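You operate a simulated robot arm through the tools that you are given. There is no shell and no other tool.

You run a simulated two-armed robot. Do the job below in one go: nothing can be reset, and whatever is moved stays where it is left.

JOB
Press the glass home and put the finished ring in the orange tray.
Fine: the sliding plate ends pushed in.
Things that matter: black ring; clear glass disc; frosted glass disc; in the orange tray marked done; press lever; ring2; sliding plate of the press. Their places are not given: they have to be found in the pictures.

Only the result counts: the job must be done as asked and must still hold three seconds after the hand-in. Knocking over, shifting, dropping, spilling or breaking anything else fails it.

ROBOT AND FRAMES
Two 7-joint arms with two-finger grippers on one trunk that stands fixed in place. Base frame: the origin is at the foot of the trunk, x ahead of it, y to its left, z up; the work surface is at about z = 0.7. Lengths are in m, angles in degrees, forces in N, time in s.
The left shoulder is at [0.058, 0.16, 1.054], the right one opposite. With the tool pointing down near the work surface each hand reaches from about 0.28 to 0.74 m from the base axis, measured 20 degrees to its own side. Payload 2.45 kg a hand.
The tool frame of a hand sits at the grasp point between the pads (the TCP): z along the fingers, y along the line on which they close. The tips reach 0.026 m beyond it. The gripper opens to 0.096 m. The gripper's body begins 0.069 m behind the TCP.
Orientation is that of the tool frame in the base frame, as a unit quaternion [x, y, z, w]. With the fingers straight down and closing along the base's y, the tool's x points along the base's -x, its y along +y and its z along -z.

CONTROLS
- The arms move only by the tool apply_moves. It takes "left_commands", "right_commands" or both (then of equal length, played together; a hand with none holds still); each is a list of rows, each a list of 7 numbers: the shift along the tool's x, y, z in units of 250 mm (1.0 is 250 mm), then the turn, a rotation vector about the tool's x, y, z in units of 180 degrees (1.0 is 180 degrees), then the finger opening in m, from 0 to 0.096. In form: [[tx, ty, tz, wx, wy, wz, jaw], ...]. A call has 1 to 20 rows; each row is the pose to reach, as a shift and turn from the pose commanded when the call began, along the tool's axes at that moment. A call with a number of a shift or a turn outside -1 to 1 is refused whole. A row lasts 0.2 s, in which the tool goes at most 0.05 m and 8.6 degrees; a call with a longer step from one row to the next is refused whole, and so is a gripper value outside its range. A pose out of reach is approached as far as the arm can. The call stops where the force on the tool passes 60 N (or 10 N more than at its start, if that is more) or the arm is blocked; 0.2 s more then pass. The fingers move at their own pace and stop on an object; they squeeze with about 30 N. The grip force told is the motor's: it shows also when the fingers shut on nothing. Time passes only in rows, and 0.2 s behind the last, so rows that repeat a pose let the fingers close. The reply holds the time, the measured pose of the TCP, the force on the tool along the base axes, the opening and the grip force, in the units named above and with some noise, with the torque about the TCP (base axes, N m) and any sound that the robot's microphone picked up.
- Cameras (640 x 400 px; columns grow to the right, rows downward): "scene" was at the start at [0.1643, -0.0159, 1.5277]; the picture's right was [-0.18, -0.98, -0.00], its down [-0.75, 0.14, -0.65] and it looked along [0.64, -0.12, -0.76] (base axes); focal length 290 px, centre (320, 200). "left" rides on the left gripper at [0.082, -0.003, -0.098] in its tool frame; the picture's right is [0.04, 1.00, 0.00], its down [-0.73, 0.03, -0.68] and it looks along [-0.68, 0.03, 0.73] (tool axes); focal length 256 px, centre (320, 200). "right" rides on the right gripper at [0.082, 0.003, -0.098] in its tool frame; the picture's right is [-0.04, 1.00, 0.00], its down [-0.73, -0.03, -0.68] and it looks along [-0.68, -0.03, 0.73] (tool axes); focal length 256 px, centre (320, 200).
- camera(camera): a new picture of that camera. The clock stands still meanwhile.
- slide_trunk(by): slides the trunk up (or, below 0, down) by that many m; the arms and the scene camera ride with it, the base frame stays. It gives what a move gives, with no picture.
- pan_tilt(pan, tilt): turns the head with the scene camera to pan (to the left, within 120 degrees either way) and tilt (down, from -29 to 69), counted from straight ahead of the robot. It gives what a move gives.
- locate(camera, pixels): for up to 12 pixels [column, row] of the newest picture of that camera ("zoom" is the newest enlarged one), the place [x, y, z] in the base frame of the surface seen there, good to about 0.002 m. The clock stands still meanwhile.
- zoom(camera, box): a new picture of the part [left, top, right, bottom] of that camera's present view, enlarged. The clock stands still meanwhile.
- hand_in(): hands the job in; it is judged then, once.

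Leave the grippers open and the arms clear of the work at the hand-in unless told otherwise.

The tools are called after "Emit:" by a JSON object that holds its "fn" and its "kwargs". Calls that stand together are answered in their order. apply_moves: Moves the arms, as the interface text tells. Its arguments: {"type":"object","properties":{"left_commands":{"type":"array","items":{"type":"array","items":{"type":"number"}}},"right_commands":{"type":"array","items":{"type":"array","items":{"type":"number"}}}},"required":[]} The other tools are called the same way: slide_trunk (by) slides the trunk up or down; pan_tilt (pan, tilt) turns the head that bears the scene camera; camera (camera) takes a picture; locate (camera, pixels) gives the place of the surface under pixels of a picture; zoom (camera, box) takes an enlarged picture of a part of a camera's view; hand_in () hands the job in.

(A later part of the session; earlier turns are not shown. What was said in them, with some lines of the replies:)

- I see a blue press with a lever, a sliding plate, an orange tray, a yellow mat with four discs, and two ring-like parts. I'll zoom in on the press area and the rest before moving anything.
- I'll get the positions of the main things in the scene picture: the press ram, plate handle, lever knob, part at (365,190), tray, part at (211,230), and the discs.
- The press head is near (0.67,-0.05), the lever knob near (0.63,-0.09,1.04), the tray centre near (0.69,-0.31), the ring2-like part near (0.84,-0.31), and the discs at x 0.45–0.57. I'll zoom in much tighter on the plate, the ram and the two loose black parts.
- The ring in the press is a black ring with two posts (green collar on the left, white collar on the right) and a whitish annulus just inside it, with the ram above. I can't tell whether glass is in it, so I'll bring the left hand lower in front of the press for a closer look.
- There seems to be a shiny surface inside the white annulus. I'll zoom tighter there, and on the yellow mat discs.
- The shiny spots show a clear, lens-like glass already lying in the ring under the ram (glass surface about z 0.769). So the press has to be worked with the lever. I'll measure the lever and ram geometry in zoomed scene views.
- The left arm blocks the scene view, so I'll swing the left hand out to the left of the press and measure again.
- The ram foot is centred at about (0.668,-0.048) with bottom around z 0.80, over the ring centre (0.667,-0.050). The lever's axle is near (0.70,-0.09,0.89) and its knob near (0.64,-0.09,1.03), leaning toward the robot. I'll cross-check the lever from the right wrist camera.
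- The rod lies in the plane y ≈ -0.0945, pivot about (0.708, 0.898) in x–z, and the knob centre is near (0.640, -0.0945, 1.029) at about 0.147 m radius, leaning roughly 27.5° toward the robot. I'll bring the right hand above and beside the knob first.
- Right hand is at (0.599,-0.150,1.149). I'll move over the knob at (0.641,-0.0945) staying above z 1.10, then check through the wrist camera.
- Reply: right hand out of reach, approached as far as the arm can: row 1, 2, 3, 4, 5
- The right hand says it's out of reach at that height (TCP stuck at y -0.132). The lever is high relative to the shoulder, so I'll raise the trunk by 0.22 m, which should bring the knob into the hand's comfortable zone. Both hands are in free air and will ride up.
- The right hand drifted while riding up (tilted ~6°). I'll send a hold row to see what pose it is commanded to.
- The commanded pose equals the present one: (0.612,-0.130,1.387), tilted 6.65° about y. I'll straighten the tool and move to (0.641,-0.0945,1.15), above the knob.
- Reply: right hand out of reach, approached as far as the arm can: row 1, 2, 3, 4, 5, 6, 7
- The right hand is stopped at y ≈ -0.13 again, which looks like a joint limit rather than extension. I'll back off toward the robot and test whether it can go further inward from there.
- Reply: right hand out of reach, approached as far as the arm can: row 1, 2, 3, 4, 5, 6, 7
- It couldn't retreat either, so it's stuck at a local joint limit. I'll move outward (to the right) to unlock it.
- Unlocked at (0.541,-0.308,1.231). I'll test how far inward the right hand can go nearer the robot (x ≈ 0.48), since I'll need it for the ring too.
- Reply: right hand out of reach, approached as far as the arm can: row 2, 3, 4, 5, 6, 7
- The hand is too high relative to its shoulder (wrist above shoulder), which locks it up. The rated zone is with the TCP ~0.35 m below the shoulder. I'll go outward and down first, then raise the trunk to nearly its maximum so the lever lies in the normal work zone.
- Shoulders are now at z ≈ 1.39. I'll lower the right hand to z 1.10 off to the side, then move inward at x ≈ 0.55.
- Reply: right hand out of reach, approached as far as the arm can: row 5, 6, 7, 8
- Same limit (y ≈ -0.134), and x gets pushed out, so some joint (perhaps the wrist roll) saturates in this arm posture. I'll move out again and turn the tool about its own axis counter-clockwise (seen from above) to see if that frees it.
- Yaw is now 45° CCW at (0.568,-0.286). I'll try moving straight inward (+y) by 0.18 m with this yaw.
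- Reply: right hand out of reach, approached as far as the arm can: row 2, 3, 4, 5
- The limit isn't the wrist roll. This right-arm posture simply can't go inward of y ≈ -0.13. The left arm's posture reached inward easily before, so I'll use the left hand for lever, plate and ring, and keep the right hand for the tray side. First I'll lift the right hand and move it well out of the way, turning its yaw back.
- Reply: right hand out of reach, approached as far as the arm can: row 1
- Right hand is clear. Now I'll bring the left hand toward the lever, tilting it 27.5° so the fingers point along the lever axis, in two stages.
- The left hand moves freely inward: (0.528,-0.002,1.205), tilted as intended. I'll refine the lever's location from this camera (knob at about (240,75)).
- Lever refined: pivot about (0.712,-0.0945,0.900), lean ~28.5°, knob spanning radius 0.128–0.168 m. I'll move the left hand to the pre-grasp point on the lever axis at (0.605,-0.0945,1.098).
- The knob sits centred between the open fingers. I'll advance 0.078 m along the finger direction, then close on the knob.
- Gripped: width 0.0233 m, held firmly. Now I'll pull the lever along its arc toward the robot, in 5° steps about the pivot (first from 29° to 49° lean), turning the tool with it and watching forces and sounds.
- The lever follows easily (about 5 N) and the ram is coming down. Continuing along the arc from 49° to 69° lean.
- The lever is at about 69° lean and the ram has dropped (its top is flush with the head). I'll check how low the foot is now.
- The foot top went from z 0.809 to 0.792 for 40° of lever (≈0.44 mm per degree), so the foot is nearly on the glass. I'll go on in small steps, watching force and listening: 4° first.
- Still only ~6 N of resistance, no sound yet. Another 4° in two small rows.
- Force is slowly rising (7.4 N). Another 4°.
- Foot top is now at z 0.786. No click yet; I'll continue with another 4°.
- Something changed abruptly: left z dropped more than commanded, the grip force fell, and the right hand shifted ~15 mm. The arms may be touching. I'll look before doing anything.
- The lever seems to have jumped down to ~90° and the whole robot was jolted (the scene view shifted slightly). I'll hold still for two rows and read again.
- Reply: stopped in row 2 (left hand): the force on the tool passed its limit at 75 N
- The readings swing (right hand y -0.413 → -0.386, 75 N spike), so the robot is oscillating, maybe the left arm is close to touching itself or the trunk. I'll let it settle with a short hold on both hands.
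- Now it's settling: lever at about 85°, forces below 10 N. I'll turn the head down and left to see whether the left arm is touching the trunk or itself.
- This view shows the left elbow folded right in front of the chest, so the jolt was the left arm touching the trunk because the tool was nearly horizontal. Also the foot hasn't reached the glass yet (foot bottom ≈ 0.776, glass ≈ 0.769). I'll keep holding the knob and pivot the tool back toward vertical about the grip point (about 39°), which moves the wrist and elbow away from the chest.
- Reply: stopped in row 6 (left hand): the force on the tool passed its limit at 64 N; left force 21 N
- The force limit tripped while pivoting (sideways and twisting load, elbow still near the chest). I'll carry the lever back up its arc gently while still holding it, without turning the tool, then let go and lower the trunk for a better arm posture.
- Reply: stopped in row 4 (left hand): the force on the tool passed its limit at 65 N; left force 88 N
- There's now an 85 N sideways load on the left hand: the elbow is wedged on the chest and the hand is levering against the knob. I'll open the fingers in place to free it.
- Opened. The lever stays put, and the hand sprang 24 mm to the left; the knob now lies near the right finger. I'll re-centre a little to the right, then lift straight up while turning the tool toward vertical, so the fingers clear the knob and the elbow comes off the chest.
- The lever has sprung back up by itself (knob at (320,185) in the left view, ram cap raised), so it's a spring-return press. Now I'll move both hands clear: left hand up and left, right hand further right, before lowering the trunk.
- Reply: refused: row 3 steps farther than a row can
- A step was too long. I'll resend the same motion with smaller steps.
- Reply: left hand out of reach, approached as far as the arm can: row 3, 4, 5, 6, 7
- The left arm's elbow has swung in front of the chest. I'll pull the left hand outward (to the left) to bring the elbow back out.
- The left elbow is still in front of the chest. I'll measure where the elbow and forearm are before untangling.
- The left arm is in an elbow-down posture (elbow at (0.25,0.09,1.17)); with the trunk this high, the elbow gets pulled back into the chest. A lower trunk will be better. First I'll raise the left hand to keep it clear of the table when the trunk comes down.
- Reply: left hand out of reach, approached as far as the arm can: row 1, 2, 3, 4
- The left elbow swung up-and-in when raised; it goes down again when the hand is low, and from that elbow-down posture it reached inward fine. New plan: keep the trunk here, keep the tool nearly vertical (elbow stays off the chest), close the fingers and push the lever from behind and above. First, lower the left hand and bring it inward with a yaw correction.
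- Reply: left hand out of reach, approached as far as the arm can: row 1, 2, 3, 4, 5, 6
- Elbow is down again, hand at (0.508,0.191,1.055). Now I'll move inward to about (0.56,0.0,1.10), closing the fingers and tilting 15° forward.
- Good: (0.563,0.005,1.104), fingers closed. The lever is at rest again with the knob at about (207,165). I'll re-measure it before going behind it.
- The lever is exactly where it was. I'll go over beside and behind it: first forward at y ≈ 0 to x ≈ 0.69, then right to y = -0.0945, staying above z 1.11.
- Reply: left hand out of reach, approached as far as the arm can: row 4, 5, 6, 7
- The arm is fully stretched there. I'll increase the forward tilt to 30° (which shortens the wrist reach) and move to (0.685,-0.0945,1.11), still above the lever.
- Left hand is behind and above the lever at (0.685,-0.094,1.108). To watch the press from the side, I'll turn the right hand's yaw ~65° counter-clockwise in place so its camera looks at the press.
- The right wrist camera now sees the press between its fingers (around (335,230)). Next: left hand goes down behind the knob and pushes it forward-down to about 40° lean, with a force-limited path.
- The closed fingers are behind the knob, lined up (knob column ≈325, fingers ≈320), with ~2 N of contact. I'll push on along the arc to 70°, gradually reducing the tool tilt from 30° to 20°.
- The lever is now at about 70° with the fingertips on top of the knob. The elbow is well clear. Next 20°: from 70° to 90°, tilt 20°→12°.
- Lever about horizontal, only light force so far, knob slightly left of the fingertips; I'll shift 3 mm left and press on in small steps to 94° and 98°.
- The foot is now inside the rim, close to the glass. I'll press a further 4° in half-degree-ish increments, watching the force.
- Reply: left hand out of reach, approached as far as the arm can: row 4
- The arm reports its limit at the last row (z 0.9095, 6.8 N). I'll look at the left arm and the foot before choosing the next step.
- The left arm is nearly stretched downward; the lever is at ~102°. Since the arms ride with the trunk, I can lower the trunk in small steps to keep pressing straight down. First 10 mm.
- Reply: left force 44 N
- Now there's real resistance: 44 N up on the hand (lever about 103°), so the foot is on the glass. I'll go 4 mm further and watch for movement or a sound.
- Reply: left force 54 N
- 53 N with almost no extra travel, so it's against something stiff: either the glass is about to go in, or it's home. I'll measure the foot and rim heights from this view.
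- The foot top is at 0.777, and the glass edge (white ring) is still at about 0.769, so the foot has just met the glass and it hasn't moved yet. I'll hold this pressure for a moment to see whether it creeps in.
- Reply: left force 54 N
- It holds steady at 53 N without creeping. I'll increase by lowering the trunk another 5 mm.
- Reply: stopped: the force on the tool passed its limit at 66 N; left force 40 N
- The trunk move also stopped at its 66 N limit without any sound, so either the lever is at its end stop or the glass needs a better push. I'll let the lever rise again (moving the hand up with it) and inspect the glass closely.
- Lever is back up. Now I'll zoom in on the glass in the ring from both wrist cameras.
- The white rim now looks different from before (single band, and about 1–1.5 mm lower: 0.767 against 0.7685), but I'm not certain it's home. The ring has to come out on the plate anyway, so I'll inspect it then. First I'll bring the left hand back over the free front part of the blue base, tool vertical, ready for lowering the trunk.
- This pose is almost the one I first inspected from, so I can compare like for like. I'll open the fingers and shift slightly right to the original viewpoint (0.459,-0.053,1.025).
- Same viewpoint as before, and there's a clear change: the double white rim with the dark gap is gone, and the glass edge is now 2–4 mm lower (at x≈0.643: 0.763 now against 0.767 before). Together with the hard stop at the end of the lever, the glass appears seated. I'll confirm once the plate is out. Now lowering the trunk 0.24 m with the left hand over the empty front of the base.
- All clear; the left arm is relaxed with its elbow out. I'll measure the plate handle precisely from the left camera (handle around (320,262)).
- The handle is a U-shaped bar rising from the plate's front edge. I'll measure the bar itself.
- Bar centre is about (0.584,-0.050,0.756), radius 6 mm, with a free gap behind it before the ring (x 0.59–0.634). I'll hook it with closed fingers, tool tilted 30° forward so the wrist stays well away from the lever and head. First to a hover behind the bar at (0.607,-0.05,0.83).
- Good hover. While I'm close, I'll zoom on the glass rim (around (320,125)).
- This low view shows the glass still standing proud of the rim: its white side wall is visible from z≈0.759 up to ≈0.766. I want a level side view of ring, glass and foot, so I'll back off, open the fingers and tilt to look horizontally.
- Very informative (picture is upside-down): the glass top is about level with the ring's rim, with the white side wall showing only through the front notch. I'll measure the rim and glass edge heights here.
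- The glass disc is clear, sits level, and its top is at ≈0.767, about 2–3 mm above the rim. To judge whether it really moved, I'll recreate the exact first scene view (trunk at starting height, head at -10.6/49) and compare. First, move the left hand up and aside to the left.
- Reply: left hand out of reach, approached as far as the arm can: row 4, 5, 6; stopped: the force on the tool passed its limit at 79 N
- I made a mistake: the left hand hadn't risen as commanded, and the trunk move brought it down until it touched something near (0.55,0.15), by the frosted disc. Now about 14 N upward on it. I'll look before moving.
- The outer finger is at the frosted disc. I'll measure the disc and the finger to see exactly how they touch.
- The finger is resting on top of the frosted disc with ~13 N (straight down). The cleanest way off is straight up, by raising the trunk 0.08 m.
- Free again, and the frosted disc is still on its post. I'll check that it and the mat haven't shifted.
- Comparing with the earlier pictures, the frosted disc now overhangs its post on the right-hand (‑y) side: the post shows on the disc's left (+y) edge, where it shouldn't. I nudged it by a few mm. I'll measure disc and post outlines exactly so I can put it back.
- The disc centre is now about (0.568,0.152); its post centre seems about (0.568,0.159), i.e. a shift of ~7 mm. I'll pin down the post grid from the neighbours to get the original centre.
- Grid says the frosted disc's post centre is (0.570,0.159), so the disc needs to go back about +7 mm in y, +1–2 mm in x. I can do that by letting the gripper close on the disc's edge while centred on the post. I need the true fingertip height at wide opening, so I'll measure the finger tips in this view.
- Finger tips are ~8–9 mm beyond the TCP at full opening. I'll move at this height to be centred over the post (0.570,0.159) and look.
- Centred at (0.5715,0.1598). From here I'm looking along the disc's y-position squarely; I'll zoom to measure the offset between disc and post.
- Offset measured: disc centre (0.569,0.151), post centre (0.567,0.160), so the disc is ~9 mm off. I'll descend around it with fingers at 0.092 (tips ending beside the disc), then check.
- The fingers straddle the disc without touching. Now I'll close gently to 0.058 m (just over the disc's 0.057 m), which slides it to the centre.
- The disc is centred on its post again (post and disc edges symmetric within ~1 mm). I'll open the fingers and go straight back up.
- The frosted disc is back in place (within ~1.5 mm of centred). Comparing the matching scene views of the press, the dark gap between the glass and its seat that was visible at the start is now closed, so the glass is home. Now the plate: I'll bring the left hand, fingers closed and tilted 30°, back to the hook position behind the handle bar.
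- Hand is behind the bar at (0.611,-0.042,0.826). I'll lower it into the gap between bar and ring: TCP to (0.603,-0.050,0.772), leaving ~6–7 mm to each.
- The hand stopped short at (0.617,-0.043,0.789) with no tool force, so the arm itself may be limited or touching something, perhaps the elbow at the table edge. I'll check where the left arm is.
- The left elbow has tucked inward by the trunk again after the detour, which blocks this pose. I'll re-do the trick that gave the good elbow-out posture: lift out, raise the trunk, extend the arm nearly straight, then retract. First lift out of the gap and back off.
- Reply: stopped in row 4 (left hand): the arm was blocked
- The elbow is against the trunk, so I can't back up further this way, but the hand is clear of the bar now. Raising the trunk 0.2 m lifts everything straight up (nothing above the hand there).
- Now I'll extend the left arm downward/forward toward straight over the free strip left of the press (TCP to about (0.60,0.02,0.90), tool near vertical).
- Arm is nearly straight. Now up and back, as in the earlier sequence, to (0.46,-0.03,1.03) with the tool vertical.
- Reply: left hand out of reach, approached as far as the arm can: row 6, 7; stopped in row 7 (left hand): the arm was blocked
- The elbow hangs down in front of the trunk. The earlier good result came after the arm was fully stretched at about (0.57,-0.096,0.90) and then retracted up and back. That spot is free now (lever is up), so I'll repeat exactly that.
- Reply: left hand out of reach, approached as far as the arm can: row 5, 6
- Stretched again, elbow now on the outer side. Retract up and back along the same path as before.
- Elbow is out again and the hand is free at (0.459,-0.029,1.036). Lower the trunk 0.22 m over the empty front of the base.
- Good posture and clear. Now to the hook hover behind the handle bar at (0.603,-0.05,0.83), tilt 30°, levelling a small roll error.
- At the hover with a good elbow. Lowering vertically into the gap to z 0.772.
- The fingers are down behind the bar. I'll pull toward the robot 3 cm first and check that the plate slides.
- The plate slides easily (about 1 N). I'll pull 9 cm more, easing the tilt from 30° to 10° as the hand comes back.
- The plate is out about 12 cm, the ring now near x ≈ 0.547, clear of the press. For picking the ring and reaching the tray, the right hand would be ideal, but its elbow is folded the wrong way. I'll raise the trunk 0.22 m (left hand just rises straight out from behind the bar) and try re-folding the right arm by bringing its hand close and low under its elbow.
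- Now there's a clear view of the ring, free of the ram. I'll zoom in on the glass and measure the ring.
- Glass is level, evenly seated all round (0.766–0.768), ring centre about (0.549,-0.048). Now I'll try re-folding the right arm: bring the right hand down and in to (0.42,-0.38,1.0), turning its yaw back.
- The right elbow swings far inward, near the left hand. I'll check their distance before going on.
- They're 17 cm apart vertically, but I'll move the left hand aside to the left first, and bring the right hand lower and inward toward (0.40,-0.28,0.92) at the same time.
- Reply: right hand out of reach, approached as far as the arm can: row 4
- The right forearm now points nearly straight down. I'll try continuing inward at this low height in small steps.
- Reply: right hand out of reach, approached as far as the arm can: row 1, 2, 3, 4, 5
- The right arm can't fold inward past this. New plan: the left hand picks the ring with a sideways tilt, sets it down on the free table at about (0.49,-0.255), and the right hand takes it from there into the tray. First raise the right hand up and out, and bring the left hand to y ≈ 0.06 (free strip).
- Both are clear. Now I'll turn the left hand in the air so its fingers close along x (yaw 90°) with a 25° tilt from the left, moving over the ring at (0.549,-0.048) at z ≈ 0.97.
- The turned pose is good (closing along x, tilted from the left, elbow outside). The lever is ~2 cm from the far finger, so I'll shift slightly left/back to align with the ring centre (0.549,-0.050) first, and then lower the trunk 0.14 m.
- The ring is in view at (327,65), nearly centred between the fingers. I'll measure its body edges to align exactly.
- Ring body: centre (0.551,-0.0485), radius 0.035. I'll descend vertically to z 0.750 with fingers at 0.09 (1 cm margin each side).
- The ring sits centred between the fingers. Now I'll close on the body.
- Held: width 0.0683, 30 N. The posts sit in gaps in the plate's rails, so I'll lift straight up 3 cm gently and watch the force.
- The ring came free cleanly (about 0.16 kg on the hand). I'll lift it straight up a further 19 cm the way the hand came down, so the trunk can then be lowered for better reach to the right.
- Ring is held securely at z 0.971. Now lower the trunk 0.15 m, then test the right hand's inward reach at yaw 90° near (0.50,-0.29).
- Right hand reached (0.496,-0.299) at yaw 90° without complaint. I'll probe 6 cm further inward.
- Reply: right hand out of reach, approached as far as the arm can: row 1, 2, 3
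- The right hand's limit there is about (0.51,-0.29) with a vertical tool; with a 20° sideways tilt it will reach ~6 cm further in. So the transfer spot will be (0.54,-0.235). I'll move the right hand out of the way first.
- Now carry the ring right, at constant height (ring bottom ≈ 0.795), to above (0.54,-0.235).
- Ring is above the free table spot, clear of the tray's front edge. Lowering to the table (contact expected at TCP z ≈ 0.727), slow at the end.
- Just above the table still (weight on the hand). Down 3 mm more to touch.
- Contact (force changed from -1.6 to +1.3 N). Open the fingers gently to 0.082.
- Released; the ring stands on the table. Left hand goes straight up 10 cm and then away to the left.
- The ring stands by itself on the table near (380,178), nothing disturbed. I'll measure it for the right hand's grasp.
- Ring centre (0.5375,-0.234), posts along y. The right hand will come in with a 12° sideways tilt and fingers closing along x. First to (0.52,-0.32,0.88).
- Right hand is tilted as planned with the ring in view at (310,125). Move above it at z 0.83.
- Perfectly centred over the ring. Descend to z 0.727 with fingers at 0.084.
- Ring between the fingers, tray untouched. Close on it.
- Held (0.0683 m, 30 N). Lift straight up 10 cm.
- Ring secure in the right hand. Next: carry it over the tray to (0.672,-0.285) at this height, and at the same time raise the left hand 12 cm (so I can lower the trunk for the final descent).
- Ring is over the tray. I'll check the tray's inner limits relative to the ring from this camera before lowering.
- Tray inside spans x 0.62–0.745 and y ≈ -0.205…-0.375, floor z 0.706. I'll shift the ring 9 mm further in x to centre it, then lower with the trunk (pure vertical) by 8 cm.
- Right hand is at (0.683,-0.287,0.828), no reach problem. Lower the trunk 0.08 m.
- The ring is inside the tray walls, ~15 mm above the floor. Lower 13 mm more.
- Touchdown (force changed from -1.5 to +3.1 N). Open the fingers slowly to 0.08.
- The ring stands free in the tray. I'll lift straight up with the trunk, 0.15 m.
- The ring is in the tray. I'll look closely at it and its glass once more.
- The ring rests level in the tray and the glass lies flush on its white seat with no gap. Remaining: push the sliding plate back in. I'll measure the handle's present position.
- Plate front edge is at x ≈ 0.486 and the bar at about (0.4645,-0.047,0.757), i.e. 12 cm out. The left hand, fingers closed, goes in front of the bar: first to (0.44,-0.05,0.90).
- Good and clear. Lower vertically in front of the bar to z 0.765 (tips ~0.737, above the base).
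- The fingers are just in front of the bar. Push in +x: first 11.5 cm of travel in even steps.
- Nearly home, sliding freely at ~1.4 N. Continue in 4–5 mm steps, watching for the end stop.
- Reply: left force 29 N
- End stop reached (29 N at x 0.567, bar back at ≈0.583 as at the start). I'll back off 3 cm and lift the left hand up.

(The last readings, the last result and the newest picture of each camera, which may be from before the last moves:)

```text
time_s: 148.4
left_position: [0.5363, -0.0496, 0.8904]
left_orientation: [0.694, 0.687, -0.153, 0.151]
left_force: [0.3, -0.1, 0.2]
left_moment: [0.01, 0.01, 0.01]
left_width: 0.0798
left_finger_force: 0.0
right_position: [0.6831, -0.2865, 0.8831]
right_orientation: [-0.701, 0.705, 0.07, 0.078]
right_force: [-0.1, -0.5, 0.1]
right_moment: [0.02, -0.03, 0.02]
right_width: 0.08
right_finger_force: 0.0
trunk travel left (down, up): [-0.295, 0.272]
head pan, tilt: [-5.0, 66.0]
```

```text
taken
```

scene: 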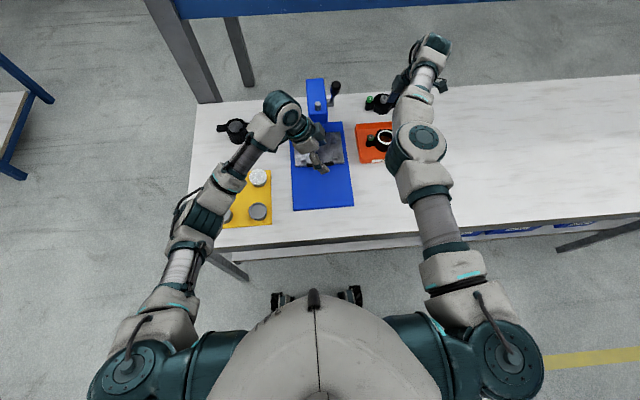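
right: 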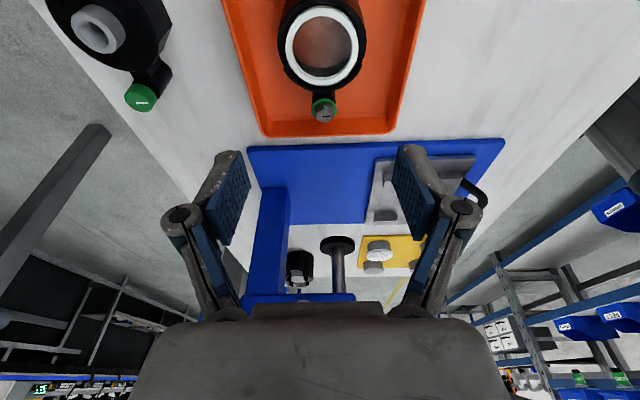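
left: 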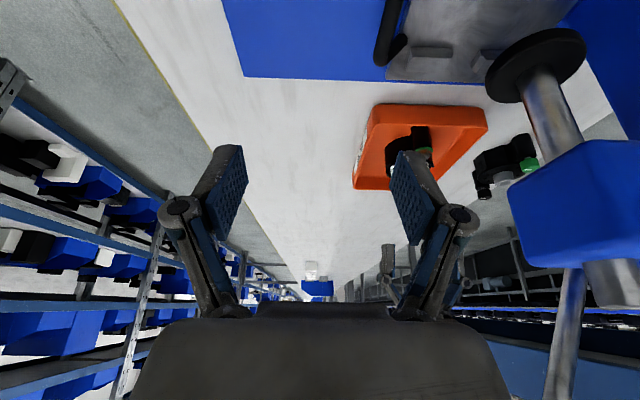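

Plate is in. Now I'll lift both hands clear: left up and to the left, right up and out to the right, both open.

Emit:
{"fn": "apply_moves", "kwargs": {"left_commands": [[-0.034, 0, -0.0725, 0, 0, 0, 0.09], [-0.068, 0, -0.145, 0, 0, 0, 0.09], [-0.001, -0.048, -0.229, 0, 0, 0, 0.09], [0.066, -0.096, -0.313, 0, 0, 0, 0.09], [0.132, -0.144, -0.397, 0, 0, 0, 0.09], [0.199, -0.192, -0.481, 0, 0, 0, 0.09], [0.266, -0.24, -0.565, 0, 0, 0, 0.09]], "right_commands": [[-0.025, 0, -0.117, 0, 0, 0, 0.09], [-0.051, 0, -0.234, 0, 0, 0, 0.09], [0.041, 0.102, -0.304, 0, 0, 0, 0.09], [0.133, 0.204, -0.374, 0, 0, 0, 0.09], [0.225, 0.307, -0.445, 0, 0, 0, 0.09], [0.317, 0.409, -0.515, 0, 0, 0, 0.09], [0.409, 0.511, -0.585, 0, 0, 0, 0.09]]}}

Emit:
{"fn": "pan_tilt", "kwargs": {"pan": -10.6, "tilt": 55}}

Emit:
{"fn": "camera", "kwargs": {"camera": "scene"}}

```text
time_s: 150.0
left_position: [0.4764, 0.0713, 0.9911]
left_orientation: [0.693, 0.688, -0.153, 0.152]
left_force: [0.5, 0.1, -0.3]
left_moment: [-0.02, 0.01, -0.02]
left_width: 0.0899
left_finger_force: 0.0
right_position: [0.55, -0.4147, 1.0032]
right_orientation: [-0.702, 0.704, 0.07, 0.08]
right_force: [0.2, 0.9, 0.0]
right_moment: [-0.02, 0.01, 0.0]
right_width: 0.0904
right_finger_force: 0.1
trunk travel left (down, up): [-0.295, 0.272]
head pan, tilt: [-5.0, 66.0]
```

```text
time_s: 150.7
left_position: [0.4773, 0.0716, 0.9894]
left_orientation: [0.694, 0.688, -0.153, 0.151]
left_force: [0.4, -0.3, 0.0]
left_moment: [0.0, 0.0, 0.0]
left_width: 0.0902
left_finger_force: 0.2
right_position: [0.5515, -0.4153, 1.0014]
right_orientation: [-0.701, 0.705, 0.069, 0.079]
right_force: [-0.4, -0.8, 0.0]
right_moment: [0.02, 0.03, -0.03]
right_width: 0.09
right_finger_force: 0.1
trunk travel left (down, up): [-0.295, 0.272]
head pan, tilt: [-10.6, 55.0]
```

```text
taken
```

scene: 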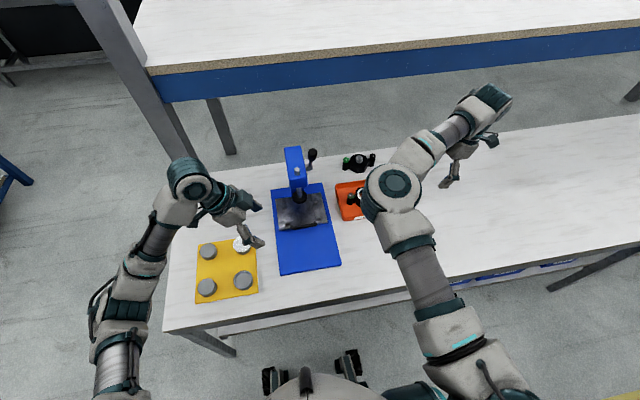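

Final check of everything: views of the plate, tray, mat and the other parts.

Emit:
{"fn": "camera", "kwargs": {"camera": "right"}}

Emit:
{"fn": "zoom", "kwargs": {"camera": "scene", "box": [180, 140, 380, 310]}}

Emit:
{"fn": "locate", "kwargs": {"camera": "zoom", "pixels": [[390, 215], [385, 210], [310, 215], [450, 195], [200, 250], [85, 255], [80, 345], [195, 330], [120, 190], [560, 50]]}}

```text
taken
```

right: 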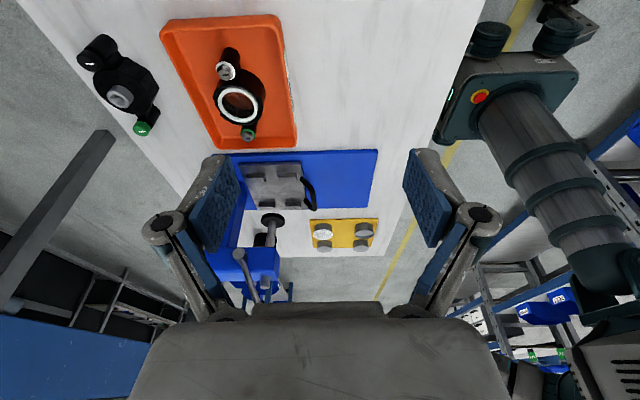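

```text
2.35 times, centred on (280, 225) of scene
```

zoom: 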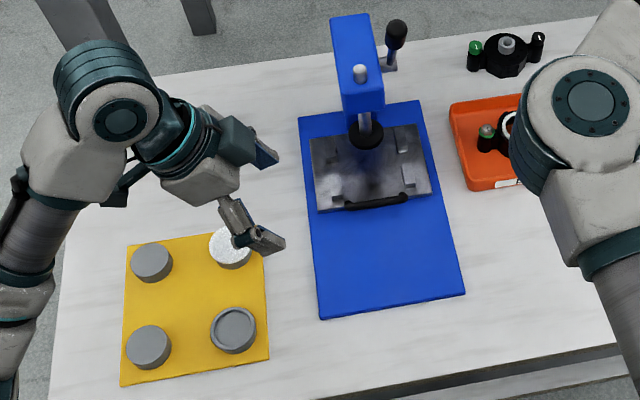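

```text
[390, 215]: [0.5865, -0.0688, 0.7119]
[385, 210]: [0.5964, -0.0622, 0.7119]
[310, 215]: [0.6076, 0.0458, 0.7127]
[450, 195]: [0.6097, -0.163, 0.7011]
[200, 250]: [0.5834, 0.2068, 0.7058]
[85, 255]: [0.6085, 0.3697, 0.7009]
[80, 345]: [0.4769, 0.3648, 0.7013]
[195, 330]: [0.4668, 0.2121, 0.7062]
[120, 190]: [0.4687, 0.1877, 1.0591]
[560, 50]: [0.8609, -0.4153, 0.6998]
```

Everything looks in order. One last check of the bar/plate position against the start (bar 0.584, plate front 0.607) and the frosted disc.

Emit:
{"fn": "locate", "kwargs": {"camera": "zoom", "pixels": [[375, 201], [360, 204], [390, 198], [322, 208], [428, 190], [228, 243], [222, 232], [236, 325], [152, 260], [150, 345]]}}

Emit:
{"fn": "zoom", "kwargs": {"camera": "right", "box": [150, 10, 310, 160]}}

```text
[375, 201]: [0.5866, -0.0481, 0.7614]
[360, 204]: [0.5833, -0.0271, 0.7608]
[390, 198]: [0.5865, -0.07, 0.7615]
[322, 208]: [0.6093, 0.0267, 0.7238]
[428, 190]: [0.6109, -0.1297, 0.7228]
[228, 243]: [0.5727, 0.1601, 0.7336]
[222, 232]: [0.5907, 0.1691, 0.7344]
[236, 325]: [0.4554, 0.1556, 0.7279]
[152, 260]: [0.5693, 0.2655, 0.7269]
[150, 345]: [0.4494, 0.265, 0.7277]
```

```text
2.67 times, centred on (230, 85) of right
```

zoom: 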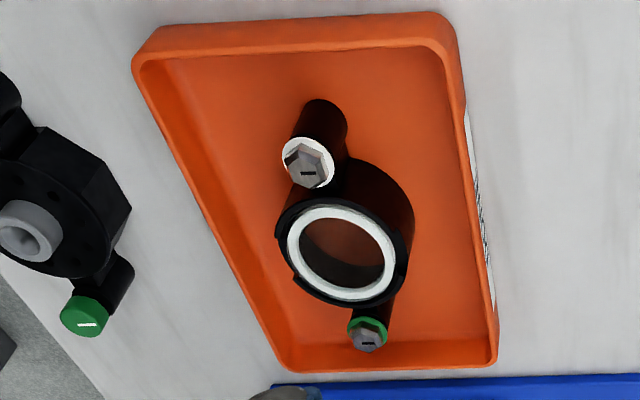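

The ring with its glass stands in the orange DONE tray. The plate is at its end stop, the lever is up and the frosted disc is back on its post. The other parts look undisturbed, and both hands are open and clear. Handing in.

Emit:
{"fn": "hand_in", "kwargs": {}}

```text
The job is handed in.
```

The ring is in the orange tray with its glass pressed in, the sliding plate is pushed back to its end stop, and the job is handed in. I don't have a result from the judging yet.

- **Glass:** I pressed it with the lever until it stopped hard at about 60 N. The gap under the glass that showed at the start is closed, and the glass sits about 2 mm lower. I heard no click, so those two signs are my only evidence that it is fully home.
- **Ring:** The left hand took it off the plate and set it on the table. The right hand then put it in the tray, where it stands level and clear of the walls.
- **Plate:** It was pushed in until it stopped, and its front edge is within about 2 mm of where it started.
- **Frosted disc, moved and put back:** I lowered the left hand onto it by mistake with a force that peaked near 79 N, and it slid about 9 mm on its post. I centred it again to within about 1.5 mm. It looks undamaged and otherwise as it was, but if shifting it at all counts, that could fail the job.
- **Other parts:** In the final pictures I saw nothing else moved. The lever is up, and both hands are open and clear.
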